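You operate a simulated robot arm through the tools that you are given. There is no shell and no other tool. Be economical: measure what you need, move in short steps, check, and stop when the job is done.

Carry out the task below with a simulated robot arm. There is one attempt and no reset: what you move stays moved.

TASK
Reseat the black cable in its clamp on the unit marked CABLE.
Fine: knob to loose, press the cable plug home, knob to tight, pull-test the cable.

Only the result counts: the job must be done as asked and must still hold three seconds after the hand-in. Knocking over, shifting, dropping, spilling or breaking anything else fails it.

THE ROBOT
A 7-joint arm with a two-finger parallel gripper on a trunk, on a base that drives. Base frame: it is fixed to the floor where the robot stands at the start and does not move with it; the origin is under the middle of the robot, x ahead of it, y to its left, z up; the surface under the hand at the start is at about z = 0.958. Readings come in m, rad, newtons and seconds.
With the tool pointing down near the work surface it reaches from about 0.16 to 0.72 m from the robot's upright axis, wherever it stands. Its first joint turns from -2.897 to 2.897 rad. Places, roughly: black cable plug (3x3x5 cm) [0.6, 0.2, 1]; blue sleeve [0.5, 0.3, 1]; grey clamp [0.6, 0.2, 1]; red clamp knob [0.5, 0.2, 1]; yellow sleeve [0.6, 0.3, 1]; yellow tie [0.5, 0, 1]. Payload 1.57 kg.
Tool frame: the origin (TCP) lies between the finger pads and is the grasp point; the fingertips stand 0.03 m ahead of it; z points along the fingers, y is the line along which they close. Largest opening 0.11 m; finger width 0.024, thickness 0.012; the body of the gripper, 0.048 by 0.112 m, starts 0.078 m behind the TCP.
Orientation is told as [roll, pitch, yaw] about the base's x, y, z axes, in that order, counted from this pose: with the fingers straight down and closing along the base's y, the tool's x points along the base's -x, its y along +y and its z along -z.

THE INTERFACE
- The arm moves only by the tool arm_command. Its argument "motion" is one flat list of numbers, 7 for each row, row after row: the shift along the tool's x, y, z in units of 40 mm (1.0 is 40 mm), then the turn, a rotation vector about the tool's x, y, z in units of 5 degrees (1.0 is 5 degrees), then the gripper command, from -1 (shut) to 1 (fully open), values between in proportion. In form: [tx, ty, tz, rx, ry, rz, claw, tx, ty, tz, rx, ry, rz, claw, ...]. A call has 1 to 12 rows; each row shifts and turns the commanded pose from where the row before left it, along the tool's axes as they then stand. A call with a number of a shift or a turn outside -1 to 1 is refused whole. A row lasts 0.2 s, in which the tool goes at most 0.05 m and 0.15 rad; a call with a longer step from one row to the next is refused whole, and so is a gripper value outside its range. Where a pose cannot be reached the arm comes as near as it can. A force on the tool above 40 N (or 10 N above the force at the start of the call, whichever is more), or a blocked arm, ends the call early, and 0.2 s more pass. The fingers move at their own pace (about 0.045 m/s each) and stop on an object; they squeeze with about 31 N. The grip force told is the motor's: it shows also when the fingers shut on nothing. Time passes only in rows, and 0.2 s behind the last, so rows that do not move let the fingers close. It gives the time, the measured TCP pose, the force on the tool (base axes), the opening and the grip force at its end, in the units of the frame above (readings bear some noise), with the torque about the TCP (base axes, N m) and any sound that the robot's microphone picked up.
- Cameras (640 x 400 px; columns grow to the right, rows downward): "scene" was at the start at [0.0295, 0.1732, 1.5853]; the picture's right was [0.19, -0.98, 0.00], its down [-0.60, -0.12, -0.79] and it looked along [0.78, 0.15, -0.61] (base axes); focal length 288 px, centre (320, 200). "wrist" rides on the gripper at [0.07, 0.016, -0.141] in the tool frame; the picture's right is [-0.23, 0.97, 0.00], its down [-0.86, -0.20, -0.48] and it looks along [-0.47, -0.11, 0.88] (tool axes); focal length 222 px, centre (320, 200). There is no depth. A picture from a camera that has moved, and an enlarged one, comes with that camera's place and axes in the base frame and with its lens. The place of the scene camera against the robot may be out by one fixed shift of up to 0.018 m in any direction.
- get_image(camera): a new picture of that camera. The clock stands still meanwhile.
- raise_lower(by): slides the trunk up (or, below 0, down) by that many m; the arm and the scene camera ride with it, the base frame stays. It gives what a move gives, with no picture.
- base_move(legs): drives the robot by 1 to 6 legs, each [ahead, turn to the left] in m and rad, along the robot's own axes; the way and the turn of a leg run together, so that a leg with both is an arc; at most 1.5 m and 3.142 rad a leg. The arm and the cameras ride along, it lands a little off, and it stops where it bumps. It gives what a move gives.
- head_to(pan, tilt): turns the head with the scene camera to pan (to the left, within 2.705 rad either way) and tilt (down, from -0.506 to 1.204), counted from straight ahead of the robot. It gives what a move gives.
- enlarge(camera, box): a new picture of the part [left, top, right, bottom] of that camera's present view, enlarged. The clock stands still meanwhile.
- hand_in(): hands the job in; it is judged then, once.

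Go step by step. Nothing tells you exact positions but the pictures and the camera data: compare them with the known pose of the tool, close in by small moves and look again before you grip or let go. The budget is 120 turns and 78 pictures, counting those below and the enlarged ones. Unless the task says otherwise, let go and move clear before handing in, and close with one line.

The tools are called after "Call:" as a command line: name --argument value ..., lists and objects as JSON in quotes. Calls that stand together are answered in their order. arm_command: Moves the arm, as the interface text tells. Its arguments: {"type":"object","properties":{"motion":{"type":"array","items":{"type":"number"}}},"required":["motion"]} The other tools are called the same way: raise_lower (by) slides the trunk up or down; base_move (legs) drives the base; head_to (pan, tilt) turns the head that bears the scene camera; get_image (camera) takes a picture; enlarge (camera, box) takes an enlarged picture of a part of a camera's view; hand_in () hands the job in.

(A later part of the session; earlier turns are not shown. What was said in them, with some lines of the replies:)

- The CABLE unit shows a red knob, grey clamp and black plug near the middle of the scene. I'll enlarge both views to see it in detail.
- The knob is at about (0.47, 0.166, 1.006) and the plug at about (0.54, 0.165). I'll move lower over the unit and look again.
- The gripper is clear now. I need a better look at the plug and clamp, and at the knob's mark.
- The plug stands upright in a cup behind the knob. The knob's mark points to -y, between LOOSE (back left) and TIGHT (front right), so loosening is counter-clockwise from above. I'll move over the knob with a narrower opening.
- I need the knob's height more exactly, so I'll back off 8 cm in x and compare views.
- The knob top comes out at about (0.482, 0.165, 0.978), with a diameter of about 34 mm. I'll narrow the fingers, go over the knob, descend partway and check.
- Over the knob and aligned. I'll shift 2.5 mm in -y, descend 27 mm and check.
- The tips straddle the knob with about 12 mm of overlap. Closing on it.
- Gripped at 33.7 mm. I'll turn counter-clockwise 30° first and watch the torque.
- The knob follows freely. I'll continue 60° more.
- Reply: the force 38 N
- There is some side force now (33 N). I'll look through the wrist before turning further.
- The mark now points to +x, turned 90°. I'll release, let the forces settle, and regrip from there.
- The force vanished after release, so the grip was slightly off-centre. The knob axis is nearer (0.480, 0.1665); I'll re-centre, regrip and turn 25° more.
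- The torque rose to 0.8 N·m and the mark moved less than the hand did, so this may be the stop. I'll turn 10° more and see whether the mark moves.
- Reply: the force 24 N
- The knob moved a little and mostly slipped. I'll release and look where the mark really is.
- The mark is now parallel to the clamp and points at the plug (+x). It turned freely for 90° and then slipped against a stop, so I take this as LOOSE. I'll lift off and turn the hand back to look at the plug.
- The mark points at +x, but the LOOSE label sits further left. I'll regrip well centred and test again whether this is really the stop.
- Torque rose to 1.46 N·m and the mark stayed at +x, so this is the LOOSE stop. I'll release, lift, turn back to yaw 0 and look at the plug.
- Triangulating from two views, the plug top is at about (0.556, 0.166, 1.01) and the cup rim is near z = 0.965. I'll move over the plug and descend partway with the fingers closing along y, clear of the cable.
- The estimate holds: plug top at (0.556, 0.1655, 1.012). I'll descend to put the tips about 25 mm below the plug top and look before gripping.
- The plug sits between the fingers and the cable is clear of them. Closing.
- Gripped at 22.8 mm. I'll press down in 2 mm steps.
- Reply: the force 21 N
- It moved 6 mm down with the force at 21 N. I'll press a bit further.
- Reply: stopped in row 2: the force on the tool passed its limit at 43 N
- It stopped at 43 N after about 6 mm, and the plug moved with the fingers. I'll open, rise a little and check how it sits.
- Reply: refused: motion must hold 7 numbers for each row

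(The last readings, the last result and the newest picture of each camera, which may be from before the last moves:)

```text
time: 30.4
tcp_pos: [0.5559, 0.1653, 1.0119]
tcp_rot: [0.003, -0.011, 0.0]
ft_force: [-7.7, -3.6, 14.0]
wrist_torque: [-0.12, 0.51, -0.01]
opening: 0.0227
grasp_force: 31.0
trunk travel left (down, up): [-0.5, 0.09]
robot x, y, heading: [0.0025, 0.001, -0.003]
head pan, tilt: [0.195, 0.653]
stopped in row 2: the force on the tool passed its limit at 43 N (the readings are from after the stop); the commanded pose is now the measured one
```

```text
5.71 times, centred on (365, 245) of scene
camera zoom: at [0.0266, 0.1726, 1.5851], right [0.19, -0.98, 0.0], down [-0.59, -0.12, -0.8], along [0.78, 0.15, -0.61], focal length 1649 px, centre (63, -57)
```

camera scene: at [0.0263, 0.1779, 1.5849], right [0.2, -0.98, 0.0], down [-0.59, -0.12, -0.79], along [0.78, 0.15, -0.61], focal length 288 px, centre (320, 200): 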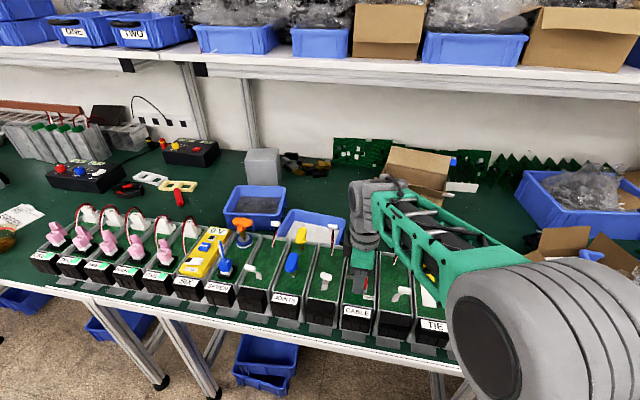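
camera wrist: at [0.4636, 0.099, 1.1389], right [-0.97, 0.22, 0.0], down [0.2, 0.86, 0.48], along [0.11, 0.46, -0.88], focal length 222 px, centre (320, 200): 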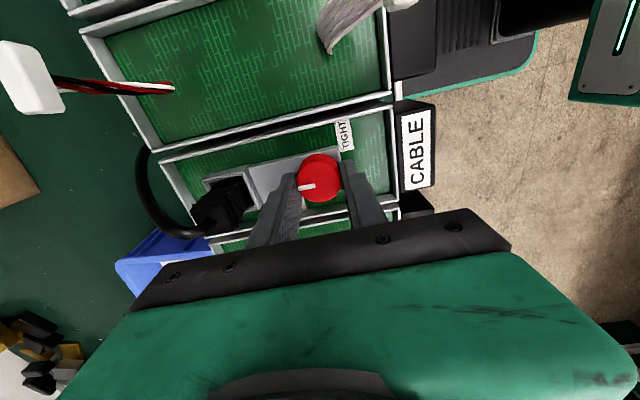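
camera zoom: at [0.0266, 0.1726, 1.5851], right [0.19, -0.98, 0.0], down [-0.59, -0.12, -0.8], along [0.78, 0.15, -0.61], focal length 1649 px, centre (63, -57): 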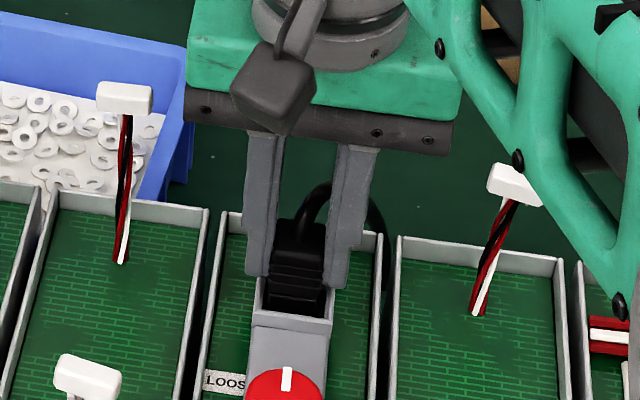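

My call had a typo. The tips look close to the cup rim and may have hit it, so I'll open, rise 12 cm and look.

Call:
arm_command --motion '[0, 0, 0, 0, 0, 0, 0, 0, 0, 0, 0, 0, 0, 0, 0, 0, 0, 0, 0, 0, 0, 0, 0, -1, 0, 0, 0, 0, 0, 0, -1, 0, 0, 0, 0, 0, 0, -1, 0, 0, 0, 0]'

Call:
enlarge --camera "wrist" --box '[240, 80, 400, 240]'

Call:
enlarge --camera "scene" --box '[330, 210, 400, 280]'

```text
time: 31.8
tcp_pos: [0.5577, 0.1674, 1.1298]
tcp_rot: [0.001, -0.007, 0.001]
ft_force: [-0.6, 0.2, -0.6]
wrist_torque: [-0.03, -0.01, -0.01]
opening: 0.0551
grasp_force: 0.1
trunk travel left (down, up): [-0.5, 0.09]
robot x, y, heading: [-0.0011, 0.0021, 0.0]
head pan, tilt: [0.195, 0.653]
```

```text
2.50 times, centred on (320, 160) of wrist
camera zoom: at [0.4869, 0.1842, 1.2708], right [0.23, 0.97, 0.0], down [0.85, -0.2, 0.48], along [0.47, -0.11, -0.88], focal length 555 px, centre (320, 300)
```

zoom: 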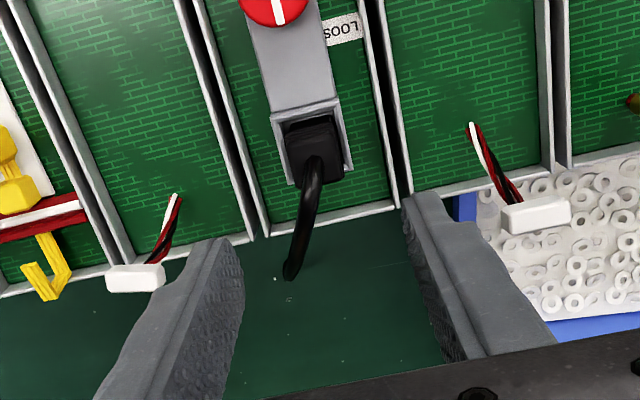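

```text
5.71 times, centred on (365, 245) of scene
camera zoom: at [0.0295, 0.1735, 1.5852], right [0.19, -0.98, 0.0], down [-0.6, -0.12, -0.79], along [0.78, 0.15, -0.61], focal length 1649 px, centre (63, -57)
```

zoom: 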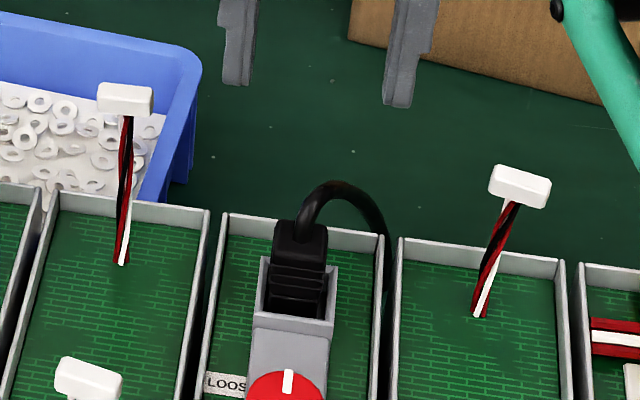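

The plug went only about 3 mm down and may not be home; the fingers could have touched the rim. I'll regrip higher, near the plug top, and press again.

Call:
arm_command --motion '[0.08, -0.04, 0.8, 0, 0.09, 0, 0, 0, 0, 0.8, 0, 0, 0, 0, 0, 0, 0.8, 0, 0, 0, 0, 0, 0, 0.15, 0, 0, 0, 0, 0, 0, 0, 0, 0, 0, -1, 0, 0, 0, 0, 0, 0, -1, 0, 0, 0, 0, 0, 0, -1, 0, 0, 0, 0, 0, 0, -1]'

Call:
enlarge --camera "wrist" --box '[240, 80, 400, 240]'

Call:
enlarge --camera "scene" --box '[330, 210, 400, 280]'

```text
time: 33.6
tcp_pos: [0.5549, 0.1649, 1.0288]
tcp_rot: [0.001, 0.001, -0.001]
ft_force: [0.0, -0.3, -0.6]
wrist_torque: [-0.02, 0.0, -0.02]
opening: 0.0229
grasp_force: 30.9
trunk travel left (down, up): [-0.5, 0.09]
robot x, y, heading: [0.0016, 0.0033, -0.001]
head pan, tilt: [0.195, 0.653]
```

```text
2.50 times, centred on (320, 160) of wrist
camera zoom: at [0.4862, 0.1825, 1.1699], right [0.23, 0.97, 0.0], down [0.86, -0.2, 0.48], along [0.47, -0.11, -0.88], focal length 555 px, centre (320, 300)
```

zoom: 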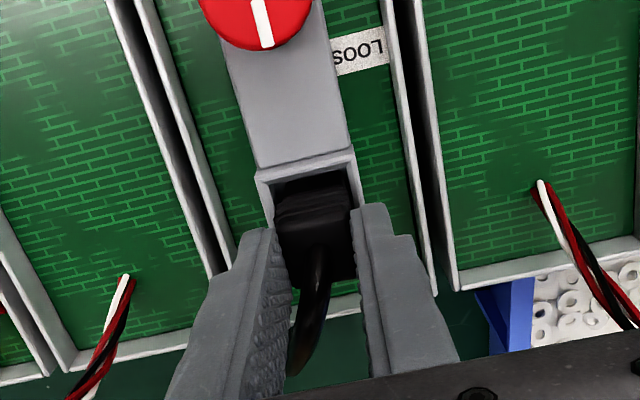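

```text
5.71 times, centred on (365, 245) of scene
camera zoom: at [0.0295, 0.1735, 1.5853], right [0.19, -0.98, 0.0], down [-0.6, -0.12, -0.79], along [0.78, 0.15, -0.61], focal length 1649 px, centre (63, -57)
```

zoom: 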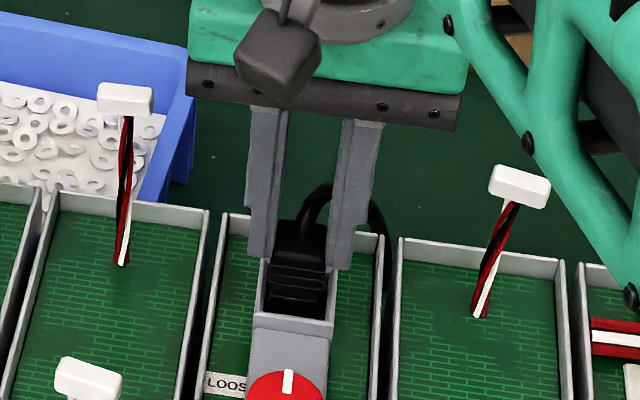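

Held higher on the plug. Pressing again in small steps.

Call:
arm_command --motion '[0, 0, 0.05, 0, 0, 0, -1, 0, 0, 0.05, 0, 0, 0, -1, 0, 0, 0.05, 0, 0, 0, -1, 0, 0, 0.05, 0, 0, 0, -1, 0, 0, 0.05, 0, 0, 0, -1, 0, 0, 0.05, 0, 0, 0, -1]'

Call:
enlarge --camera "scene" --box '[330, 210, 400, 280]'

```text
time: 34.6
tcp_pos: [0.5547, 0.1661, 1.0278]
tcp_rot: [0.006, -0.014, 0.001]
ft_force: [-7.4, -1.8, 13.0]
wrist_torque: [-0.18, 0.64, 0.0]
opening: 0.0229
grasp_force: 31.0
trunk travel left (down, up): [-0.5, 0.09]
robot x, y, heading: [-0.0013, 0.0006, -0.001]
head pan, tilt: [0.195, 0.653]
stopped in row 5: the force on the tool passed its limit at 43 N (the readings are from after the stop); the commanded pose is now the measured one
```

```text
5.71 times, centred on (365, 245) of scene
camera zoom: at [0.027, 0.1728, 1.5852], right [0.2, -0.98, 0.0], down [-0.59, -0.12, -0.8], along [0.78, 0.16, -0.61], focal length 1649 px, centre (63, -57)
```

zoom: 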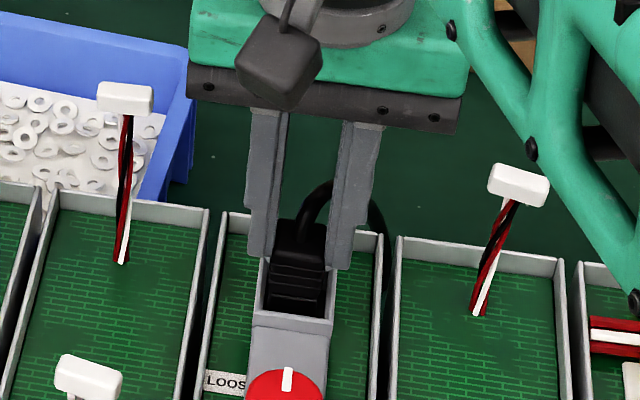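

Pressing from higher up gave 43 N with no movement, so the plug is bottomed out: home. I'll release and go back over the knob.

Call:
arm_command --motion '[0, 0, 0, 0, 0, 0, 0, 0, 0, 0, 0, 0, 0, 0, 0, 0, -1, 0, 0, 0, 0, 0, 0, -1, 0, 0.16, 0, 0, 0, 0, -0.3, 0.06, 0, 0, -0.2, 0.95, 0, 0, 0, 0, 0, -0.2, 0.95, 0, 0, 0, 0, 0, -0.2, 0, 0, 0, 0, 0, 0, -0.2]'

Call:
enlarge --camera "scene" --box '[330, 210, 400, 280]'

Call:
enlarge --camera "wrist" --box '[240, 100, 400, 240]'

```text
time: 36.4
tcp_pos: [0.4782, 0.1672, 1.1162]
tcp_rot: [0.001, 0.004, 0.001]
ft_force: [0.1, -0.1, 0.6]
wrist_torque: [-0.02, -0.01, 0.03]
opening: 0.0441
grasp_force: 0.1
trunk travel left (down, up): [-0.5, 0.09]
robot x, y, heading: [0.0024, -0.0037, -0.0]
head pan, tilt: [0.195, 0.653]
```

```text
5.71 times, centred on (365, 245) of scene
camera zoom: at [0.0295, 0.1736, 1.5853], right [0.19, -0.98, 0.0], down [-0.6, -0.12, -0.79], along [0.78, 0.15, -0.61], focal length 1649 px, centre (63, -57)
```

zoom: 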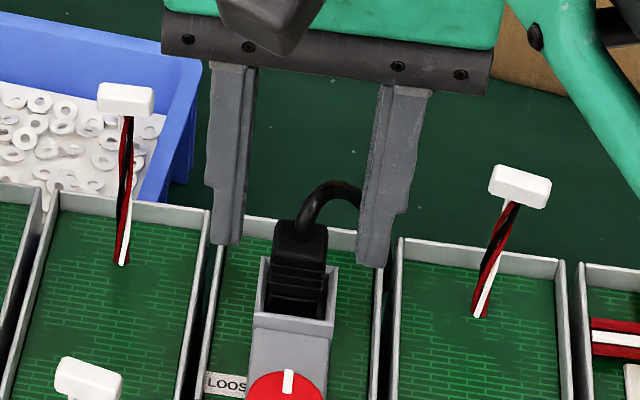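

```text
2.86 times, centred on (320, 170) of wrist
camera zoom: at [0.4093, 0.1846, 1.2592], right [0.23, 0.97, 0.0], down [0.86, -0.2, 0.48], along [0.46, -0.11, -0.88], focal length 635 px, centre (320, 286)
```

zoom: 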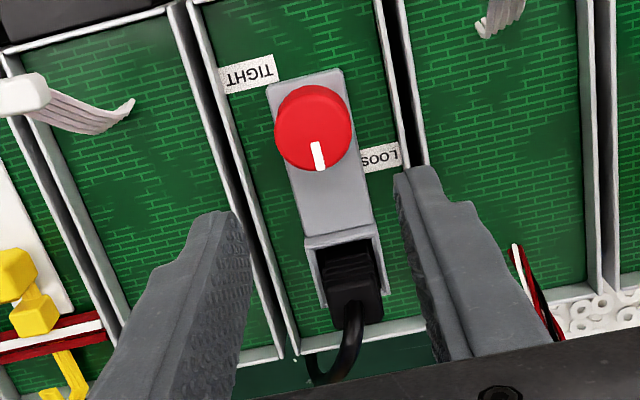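

The plug sits lower now and the knob is still at loose. I'll pre-turn the hand to +70° over the knob, to have room for tightening clockwise.

Call:
arm_command --motion '[-0.04, -0.04, 0, 0, -0.05, 0, -0.2, 0, 0, 0, 0, 0, -1, -0.2, 0, 0, 0, 0, 0, -1, -0.2, 0, 0, 0, 0, 0, -1, -0.2, 0, 0, 0, 0, 0, -1, -0.2, 0, 0, 0, 0, 0, -1, -0.2, 0, 0, 0, 0, 0, -1, -0.2, 0, 0, 0, 0, 0, -1, -0.2, 0, 0, 0, 0, 0, -1, -0.2, 0, 0, 0, 0, 0, -1, -0.2, 0, 0, 0, 0, 0, -1, -0.2, 0, 0, 0, 0, 0, -1, -0.2]'

Call:
arm_command --motion '[0, 0, 0, 0, 0, -1, -0.2, 0, 0, 0, 0, 0, -1, -0.2, 0, 0, 0, 0, 0, -1, -0.2, 0, 0, 0, 0, 0, 0, -0.2]'

```text
time: 39.0
tcp_pos: [0.4796, 0.1631, 1.1165]
tcp_rot: [-0.001, -0.001, 0.963]
ft_force: [-0.2, -0.2, -0.3]
wrist_torque: [0.0, -0.03, -0.01]
opening: 0.044
grasp_force: 0.0
trunk travel left (down, up): [-0.5, 0.09]
robot x, y, heading: [0.0023, -0.0017, 0.001]
head pan, tilt: [0.195, 0.653]
```

```text
time: 40.0
tcp_pos: [0.48, 0.1631, 1.1176]
tcp_rot: [-0.002, -0.002, 1.224]
ft_force: [0.0, -0.4, 0.6]
wrist_torque: [-0.02, 0.02, 0.01]
opening: 0.044
grasp_force: 0.1
trunk travel left (down, up): [-0.5, 0.09]
robot x, y, heading: [0.0028, -0.0039, -0.001]
head pan, tilt: [0.195, 0.653]
```

Shifting 2.4 mm in y, descending on the knob and gripping.

Call:
arm_command --motion '[-0.056, 0.02, 0.9, 0, 0, 0, -0.2, 0, 0, 0.9, 0, 0, 0, -0.2, 0, 0, 0.7, 0, 0, 0, -0.2, 0, 0, 0.48, 0, 0, 0, -0.2, 0, 0, 0, 0, 0, 0, -1, 0, 0, 0, 0, 0, 0, -1, 0, 0, 0, 0, 0, 0, -1]'

Call:
arm_command --motion '[0, 0, 0, 0, 0, 1, -1, 0, 0, 0, 0, 0, 1, -1, 0, 0, 0, 0, 0, 1, -1, 0, 0, 0, 0, 0, 1, -1, 0, 0, 0, 0, 0, 1, -1, 0, 0, 0, 0, 0, 1, -1]'

Call:
arm_command --motion '[0, 0, 0, 0, 0, 1, -1, 0, 0, 0, 0, 0, 1, -1, 0, 0, 0, 0, 0, 1, -1, 0, 0, 0, 0, 0, 1, -1, 0, 0, 0, 0, 0, 1, -1, 0, 0, 0, 0, 0, 1, -1, 0, 0, 0, 0, 0, 1, -1, 0, 0, 0, 0, 0, 1, -1, 0, 0, 0, 0, 0, 1, -1]'

Call:
enlarge --camera "wrist" --box '[240, 100, 400, 240]'

```text
time: 41.6
tcp_pos: [0.4797, 0.166, 0.9989]
tcp_rot: [0.002, 0.001, 1.222]
ft_force: [-16.1, 5.0, -0.4]
wrist_torque: [0.17, 0.62, -0.04]
opening: 0.0335
grasp_force: 34.5
trunk travel left (down, up): [-0.5, 0.09]
robot x, y, heading: [0.0006, -0.0012, 0.003]
head pan, tilt: [0.195, 0.653]
```

```text
time: 43.0
tcp_pos: [0.4804, 0.1653, 0.9991]
tcp_rot: [-0.001, -0.002, 0.696]
ft_force: [-18.9, -2.1, 4.2]
wrist_torque: [-0.16, 0.56, -0.03]
opening: 0.0331
grasp_force: 41.4
trunk travel left (down, up): [-0.5, 0.09]
robot x, y, heading: [-0.0011, 0.0017, 0.002]
head pan, tilt: [0.195, 0.653]
```

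```text
time: 45.0
tcp_pos: [0.4801, 0.1644, 0.9993]
tcp_rot: [0.004, -0.002, -0.091]
ft_force: [-3.7, -14.5, 10.7]
wrist_torque: [-0.65, 0.45, 0.03]
opening: 0.0333
grasp_force: 41.6
trunk travel left (down, up): [-0.5, 0.09]
robot x, y, heading: [0.0031, 0.0018, -0.001]
head pan, tilt: [0.195, 0.653]
```

```text
2.86 times, centred on (320, 170) of wrist
camera zoom: at [0.4127, 0.187, 1.1411], right [0.31, 0.95, 0.0], down [0.83, -0.28, 0.48], along [0.46, -0.15, -0.88], focal length 635 px, centre (320, 286)
```

zoom: 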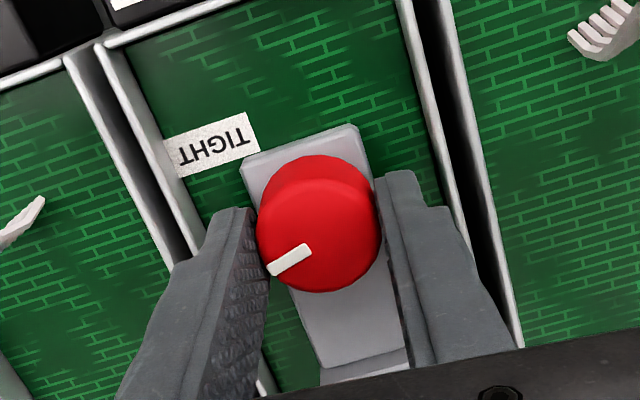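

The mark is nearly at -y with no stop torque yet, so I'll keep turning clockwise in 30° pieces until the stop.

Call:
arm_command --motion '[0, 0, 0, 0, 0, 1, -1, 0, 0, 0, 0, 0, 1, -1, 0, 0, 0, 0, 0, 1, -1, 0, 0, 0, 0, 0, 1, -1, 0, 0, 0, 0, 0, 1, -1, 0, 0, 0, 0, 0, 1, -1]'

Call:
enlarge --camera "wrist" --box '[240, 100, 400, 240]'

```text
time: 46.4
tcp_pos: [0.4812, 0.1635, 0.9987]
tcp_rot: [0.003, -0.002, -0.615]
ft_force: [5.7, -34.4, 10.4]
wrist_torque: [-1.16, -0.27, 1.12]
opening: 0.0337
grasp_force: 41.4
trunk travel left (down, up): [-0.5, 0.09]
robot x, y, heading: [0.0007, 0.0023, -0.005]
head pan, tilt: [0.195, 0.653]
```

```text
2.86 times, centred on (320, 170) of wrist
camera zoom: at [0.4339, 0.2165, 1.1411], right [0.75, 0.67, 0.0], down [0.58, -0.66, 0.48], along [0.32, -0.35, -0.88], focal length 635 px, centre (320, 286)
```

zoom: 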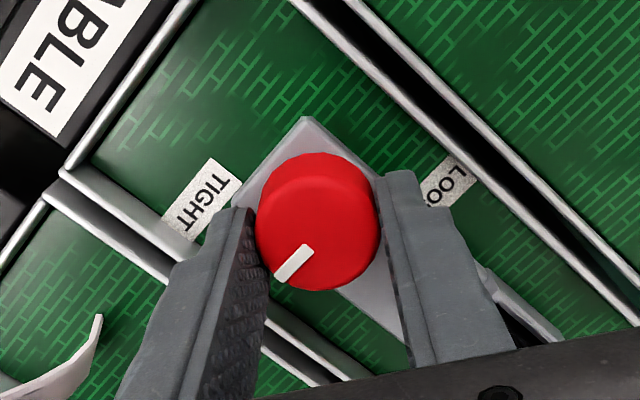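

The torque reached 1.1 N·m with the mark stopped at -y, so that is the TIGHT stop. I'll release, lift and unwind the hand.

Call:
arm_command --motion '[0, 0, 0, 0, 0, 0, -0.2, 0, 0, 0, 0, 0, 0, -0.2, 0, 0, -0.7, 0, 0, 0, -0.2, 0, 0, -1, 0, 0, 0, -0.2, 0, 0, -1, 0, 0, -1, -0.2, 0, 0, -0.4, 0, 0, -1, -0.2, 0, 0, 0, 0, 0, -1, -0.2, 0, 0, 0, 0, 0, -1, -0.2, 0, 0, 0, 0, 0, -1, -0.2, 0, 0, 0, 0, 0, -1, -0.2, 0, 0, 0, 0, 0, -1, -0.2, 0, 0, 0, 0, 0, 0, 0]'

Call:
enlarge --camera "wrist" --box '[240, 100, 400, 240]'

Call:
enlarge --camera "scene" --box '[330, 210, 400, 280]'

```text
time: 49.0
tcp_pos: [0.4802, 0.1663, 1.1231]
tcp_rot: [0.002, -0.003, 0.002]
ft_force: [0.1, -0.4, 0.3]
wrist_torque: [-0.02, -0.01, -0.01]
opening: 0.055
grasp_force: 0.1
trunk travel left (down, up): [-0.5, 0.09]
robot x, y, heading: [-0.0001, -0.001, 0.003]
head pan, tilt: [0.195, 0.653]
```

```text
2.86 times, centred on (320, 170) of wrist
camera zoom: at [0.4109, 0.1829, 1.2646], right [0.23, 0.97, 0.0], down [0.85, -0.2, 0.48], along [0.47, -0.11, -0.88], focal length 635 px, centre (320, 286)
```

zoom: 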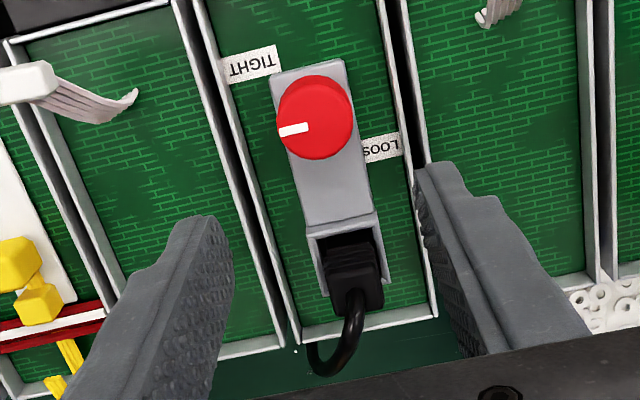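

```text
5.71 times, centred on (365, 245) of scene
camera zoom: at [0.0295, 0.1733, 1.5853], right [0.2, -0.98, 0.0], down [-0.6, -0.12, -0.79], along [0.78, 0.15, -0.61], focal length 1649 px, centre (63, -57)
```

zoom: 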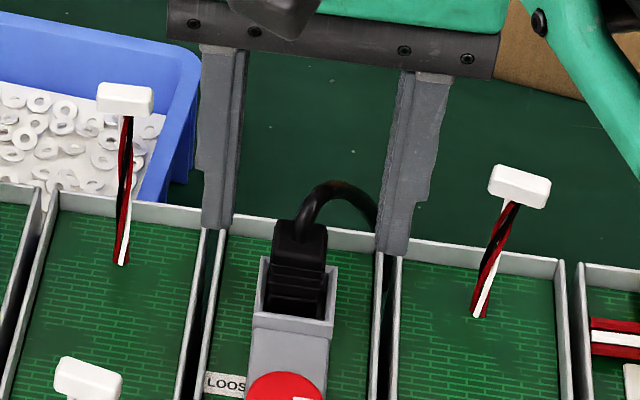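

The knob is at TIGHT and the plug is still down. For the pull test I'll go over the plug, descend and grip near its top.

Call:
arm_command --motion '[-0.93, 0, 0, 0, 0, 0, 0, -0.93, 0, 0, 0, 0, 0, 0, 0, 0, 0.8, 0, 0, 0, 0, 0, 0, 0.8, 0, 0, 0, 0, 0, 0, 0.8, 0, 0, 0, 0, 0, 0, 0, 0, 0, 0, -1, 0, 0, 0, 0, 0, 0, -1, 0, 0, 0, 0, 0, 0, -1, 0, 0, 0, 0, 0, 0, -1]'

Call:
arm_command --motion '[0, 0, -0.04, 0, 0, 0, -1, 0, 0, -0.04, 0, 0, 0, -1, 0, 0, 0, 0, 0, 0, -1]'

```text
time: 51.0
tcp_pos: [0.5561, 0.1658, 1.0271]
tcp_rot: [0.001, 0.0, 0.0]
ft_force: [0.0, 0.0, -0.5]
wrist_torque: [0.0, 0.04, 0.0]
opening: 0.0224
grasp_force: 30.9
trunk travel left (down, up): [-0.5, 0.09]
robot x, y, heading: [-0.0023, 0.0044, -0.001]
head pan, tilt: [0.195, 0.653]
```

```text
time: 51.8
tcp_pos: [0.5557, 0.1645, 1.0301]
tcp_rot: [-0.001, -0.003, 0.001]
ft_force: [-0.1, 0.3, -2.9]
wrist_torque: [0.0, -0.01, 0.0]
opening: 0.0227
grasp_force: 30.6
trunk travel left (down, up): [-0.5, 0.09]
robot x, y, heading: [0.0004, 0.0, -0.002]
head pan, tilt: [0.195, 0.653]
```

The hand rose 3 mm at only 3 N. I need to see whether the plug came up with it.

Call:
enlarge --camera "scene" --box '[330, 210, 400, 280]'

Call:
enlarge --camera "wrist" --box '[240, 80, 400, 240]'

```text
5.71 times, centred on (365, 245) of scene
camera zoom: at [0.0298, 0.1733, 1.5852], right [0.19, -0.98, 0.0], down [-0.6, -0.12, -0.79], along [0.78, 0.15, -0.61], focal length 1649 px, centre (63, -57)
```

zoom: 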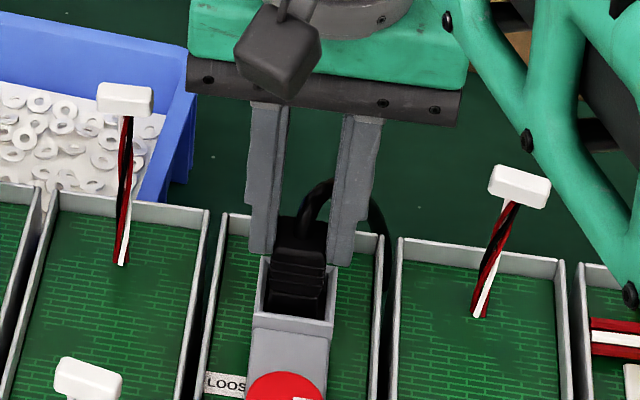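

```text
2.50 times, centred on (320, 160) of wrist
camera zoom: at [0.4866, 0.1825, 1.1717], right [0.23, 0.97, 0.0], down [0.85, -0.2, 0.48], along [0.47, -0.11, -0.88], focal length 555 px, centre (320, 300)
```

zoom: 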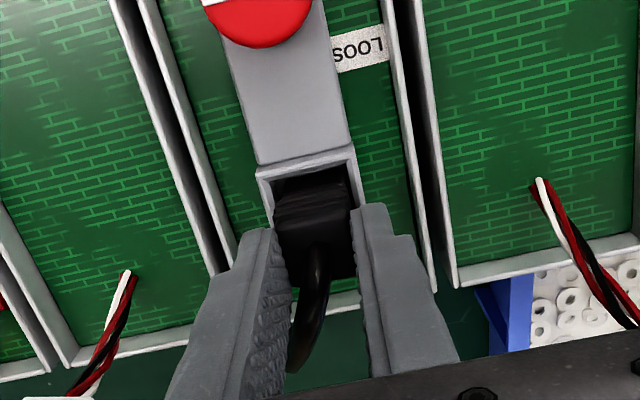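

The plug seems to have risen about 2 mm with the hand. I'll pull 2 mm more to see whether that was only play or the clamp isn't holding.

Call:
arm_command --motion '[0, 0, -0.05, 0, 0, 0, -1, 0, 0, 0, 0, 0, 0, -1]'

Call:
enlarge --camera "scene" --box '[340, 225, 390, 275]'

```text
time: 52.4
tcp_pos: [0.5549, 0.1663, 1.0312]
tcp_rot: [-0.001, -0.001, 0.0]
ft_force: [1.0, -0.3, -6.7]
wrist_torque: [-0.02, -0.03, 0.0]
opening: 0.0226
grasp_force: 30.9
trunk travel left (down, up): [-0.5, 0.09]
robot x, y, heading: [0.0006, -0.0026, -0.0]
head pan, tilt: [0.195, 0.653]
```

```text
8.00 times, centred on (365, 250) of scene
camera zoom: at [0.03, 0.1734, 1.5852], right [0.2, -0.98, 0.0], down [-0.6, -0.12, -0.79], along [0.78, 0.15, -0.61], focal length 2308 px, centre (-40, -200)
```

zoom: 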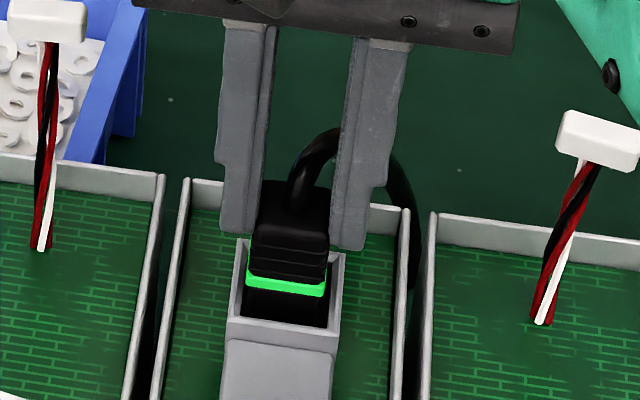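

A green band lit up on the plug under the 6.7 N pull, and the pull force is rising, which looks like a passed test. I'll let go, move clear and check.

Call:
arm_command --motion '[0, 0, 0.05, 0, 0, 0, -1, 0, 0, 0, 0, 0, 0, 0, 0, 0, 0, 0, 0, 0, 0, 0, 0, 0, 0, 0, 0, 0, 0, 0, -1, 0, 0, 0, 0, 0, 0, -1, 0, 0, 0, 0, 0, 0, -1, 0, 0, 0, 0, 1, 0, 0, 0, 0, 0, 0, 1, 0, 0, 0, 0, 0, 0]'

Call:
enlarge --camera "scene" --box '[330, 210, 400, 280]'

Call:
enlarge --camera "wrist" --box '[240, 80, 400, 240]'

```text
time: 54.4
tcp_pos: [0.4734, 0.1669, 1.1499]
tcp_rot: [0.001, -0.004, 0.0]
ft_force: [0.0, -0.3, -0.4]
wrist_torque: [0.03, 0.0, 0.02]
opening: 0.0548
grasp_force: 0.0
trunk travel left (down, up): [-0.5, 0.09]
robot x, y, heading: [-0.0005, 0.0014, -0.001]
head pan, tilt: [0.195, 0.653]
```

```text
5.71 times, centred on (365, 245) of scene
camera zoom: at [0.0287, 0.1731, 1.5853], right [0.2, -0.98, 0.0], down [-0.6, -0.12, -0.79], along [0.78, 0.16, -0.61], focal length 1649 px, centre (63, -57)
```

zoom: 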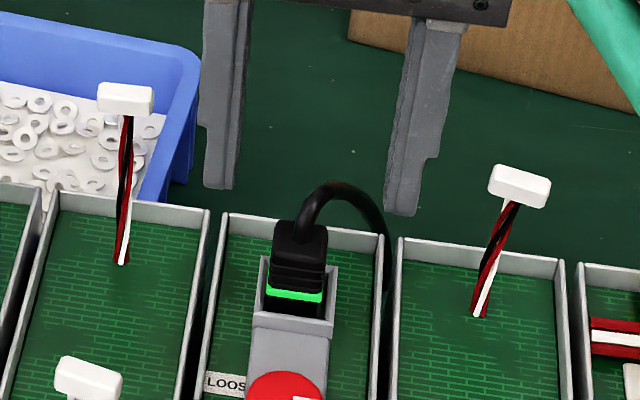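

```text
2.50 times, centred on (320, 160) of wrist
camera zoom: at [0.4047, 0.1827, 1.2926], right [0.23, 0.97, 0.0], down [0.85, -0.2, 0.48], along [0.47, -0.11, -0.88], focal length 555 px, centre (320, 300)
```

zoom: 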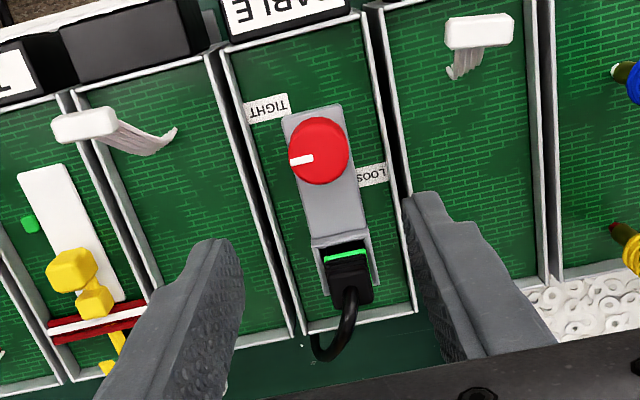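

The plug is back at its seated height with the green band still lit, the knob is at TIGHT, the neighbours are untouched and the hand is clear. Handing in.

Call:
hand_in

```text
The job is handed in.
```

The black cable is reseated in the CABLE clamp: I turned the knob to loose, pressed the plug home, and turned the knob back to tight. In the pull test at about 7 N the plug lifted 2–4 mm, then a green band lit on it. When I let go, the plug was back at its seated height with the band still lit.
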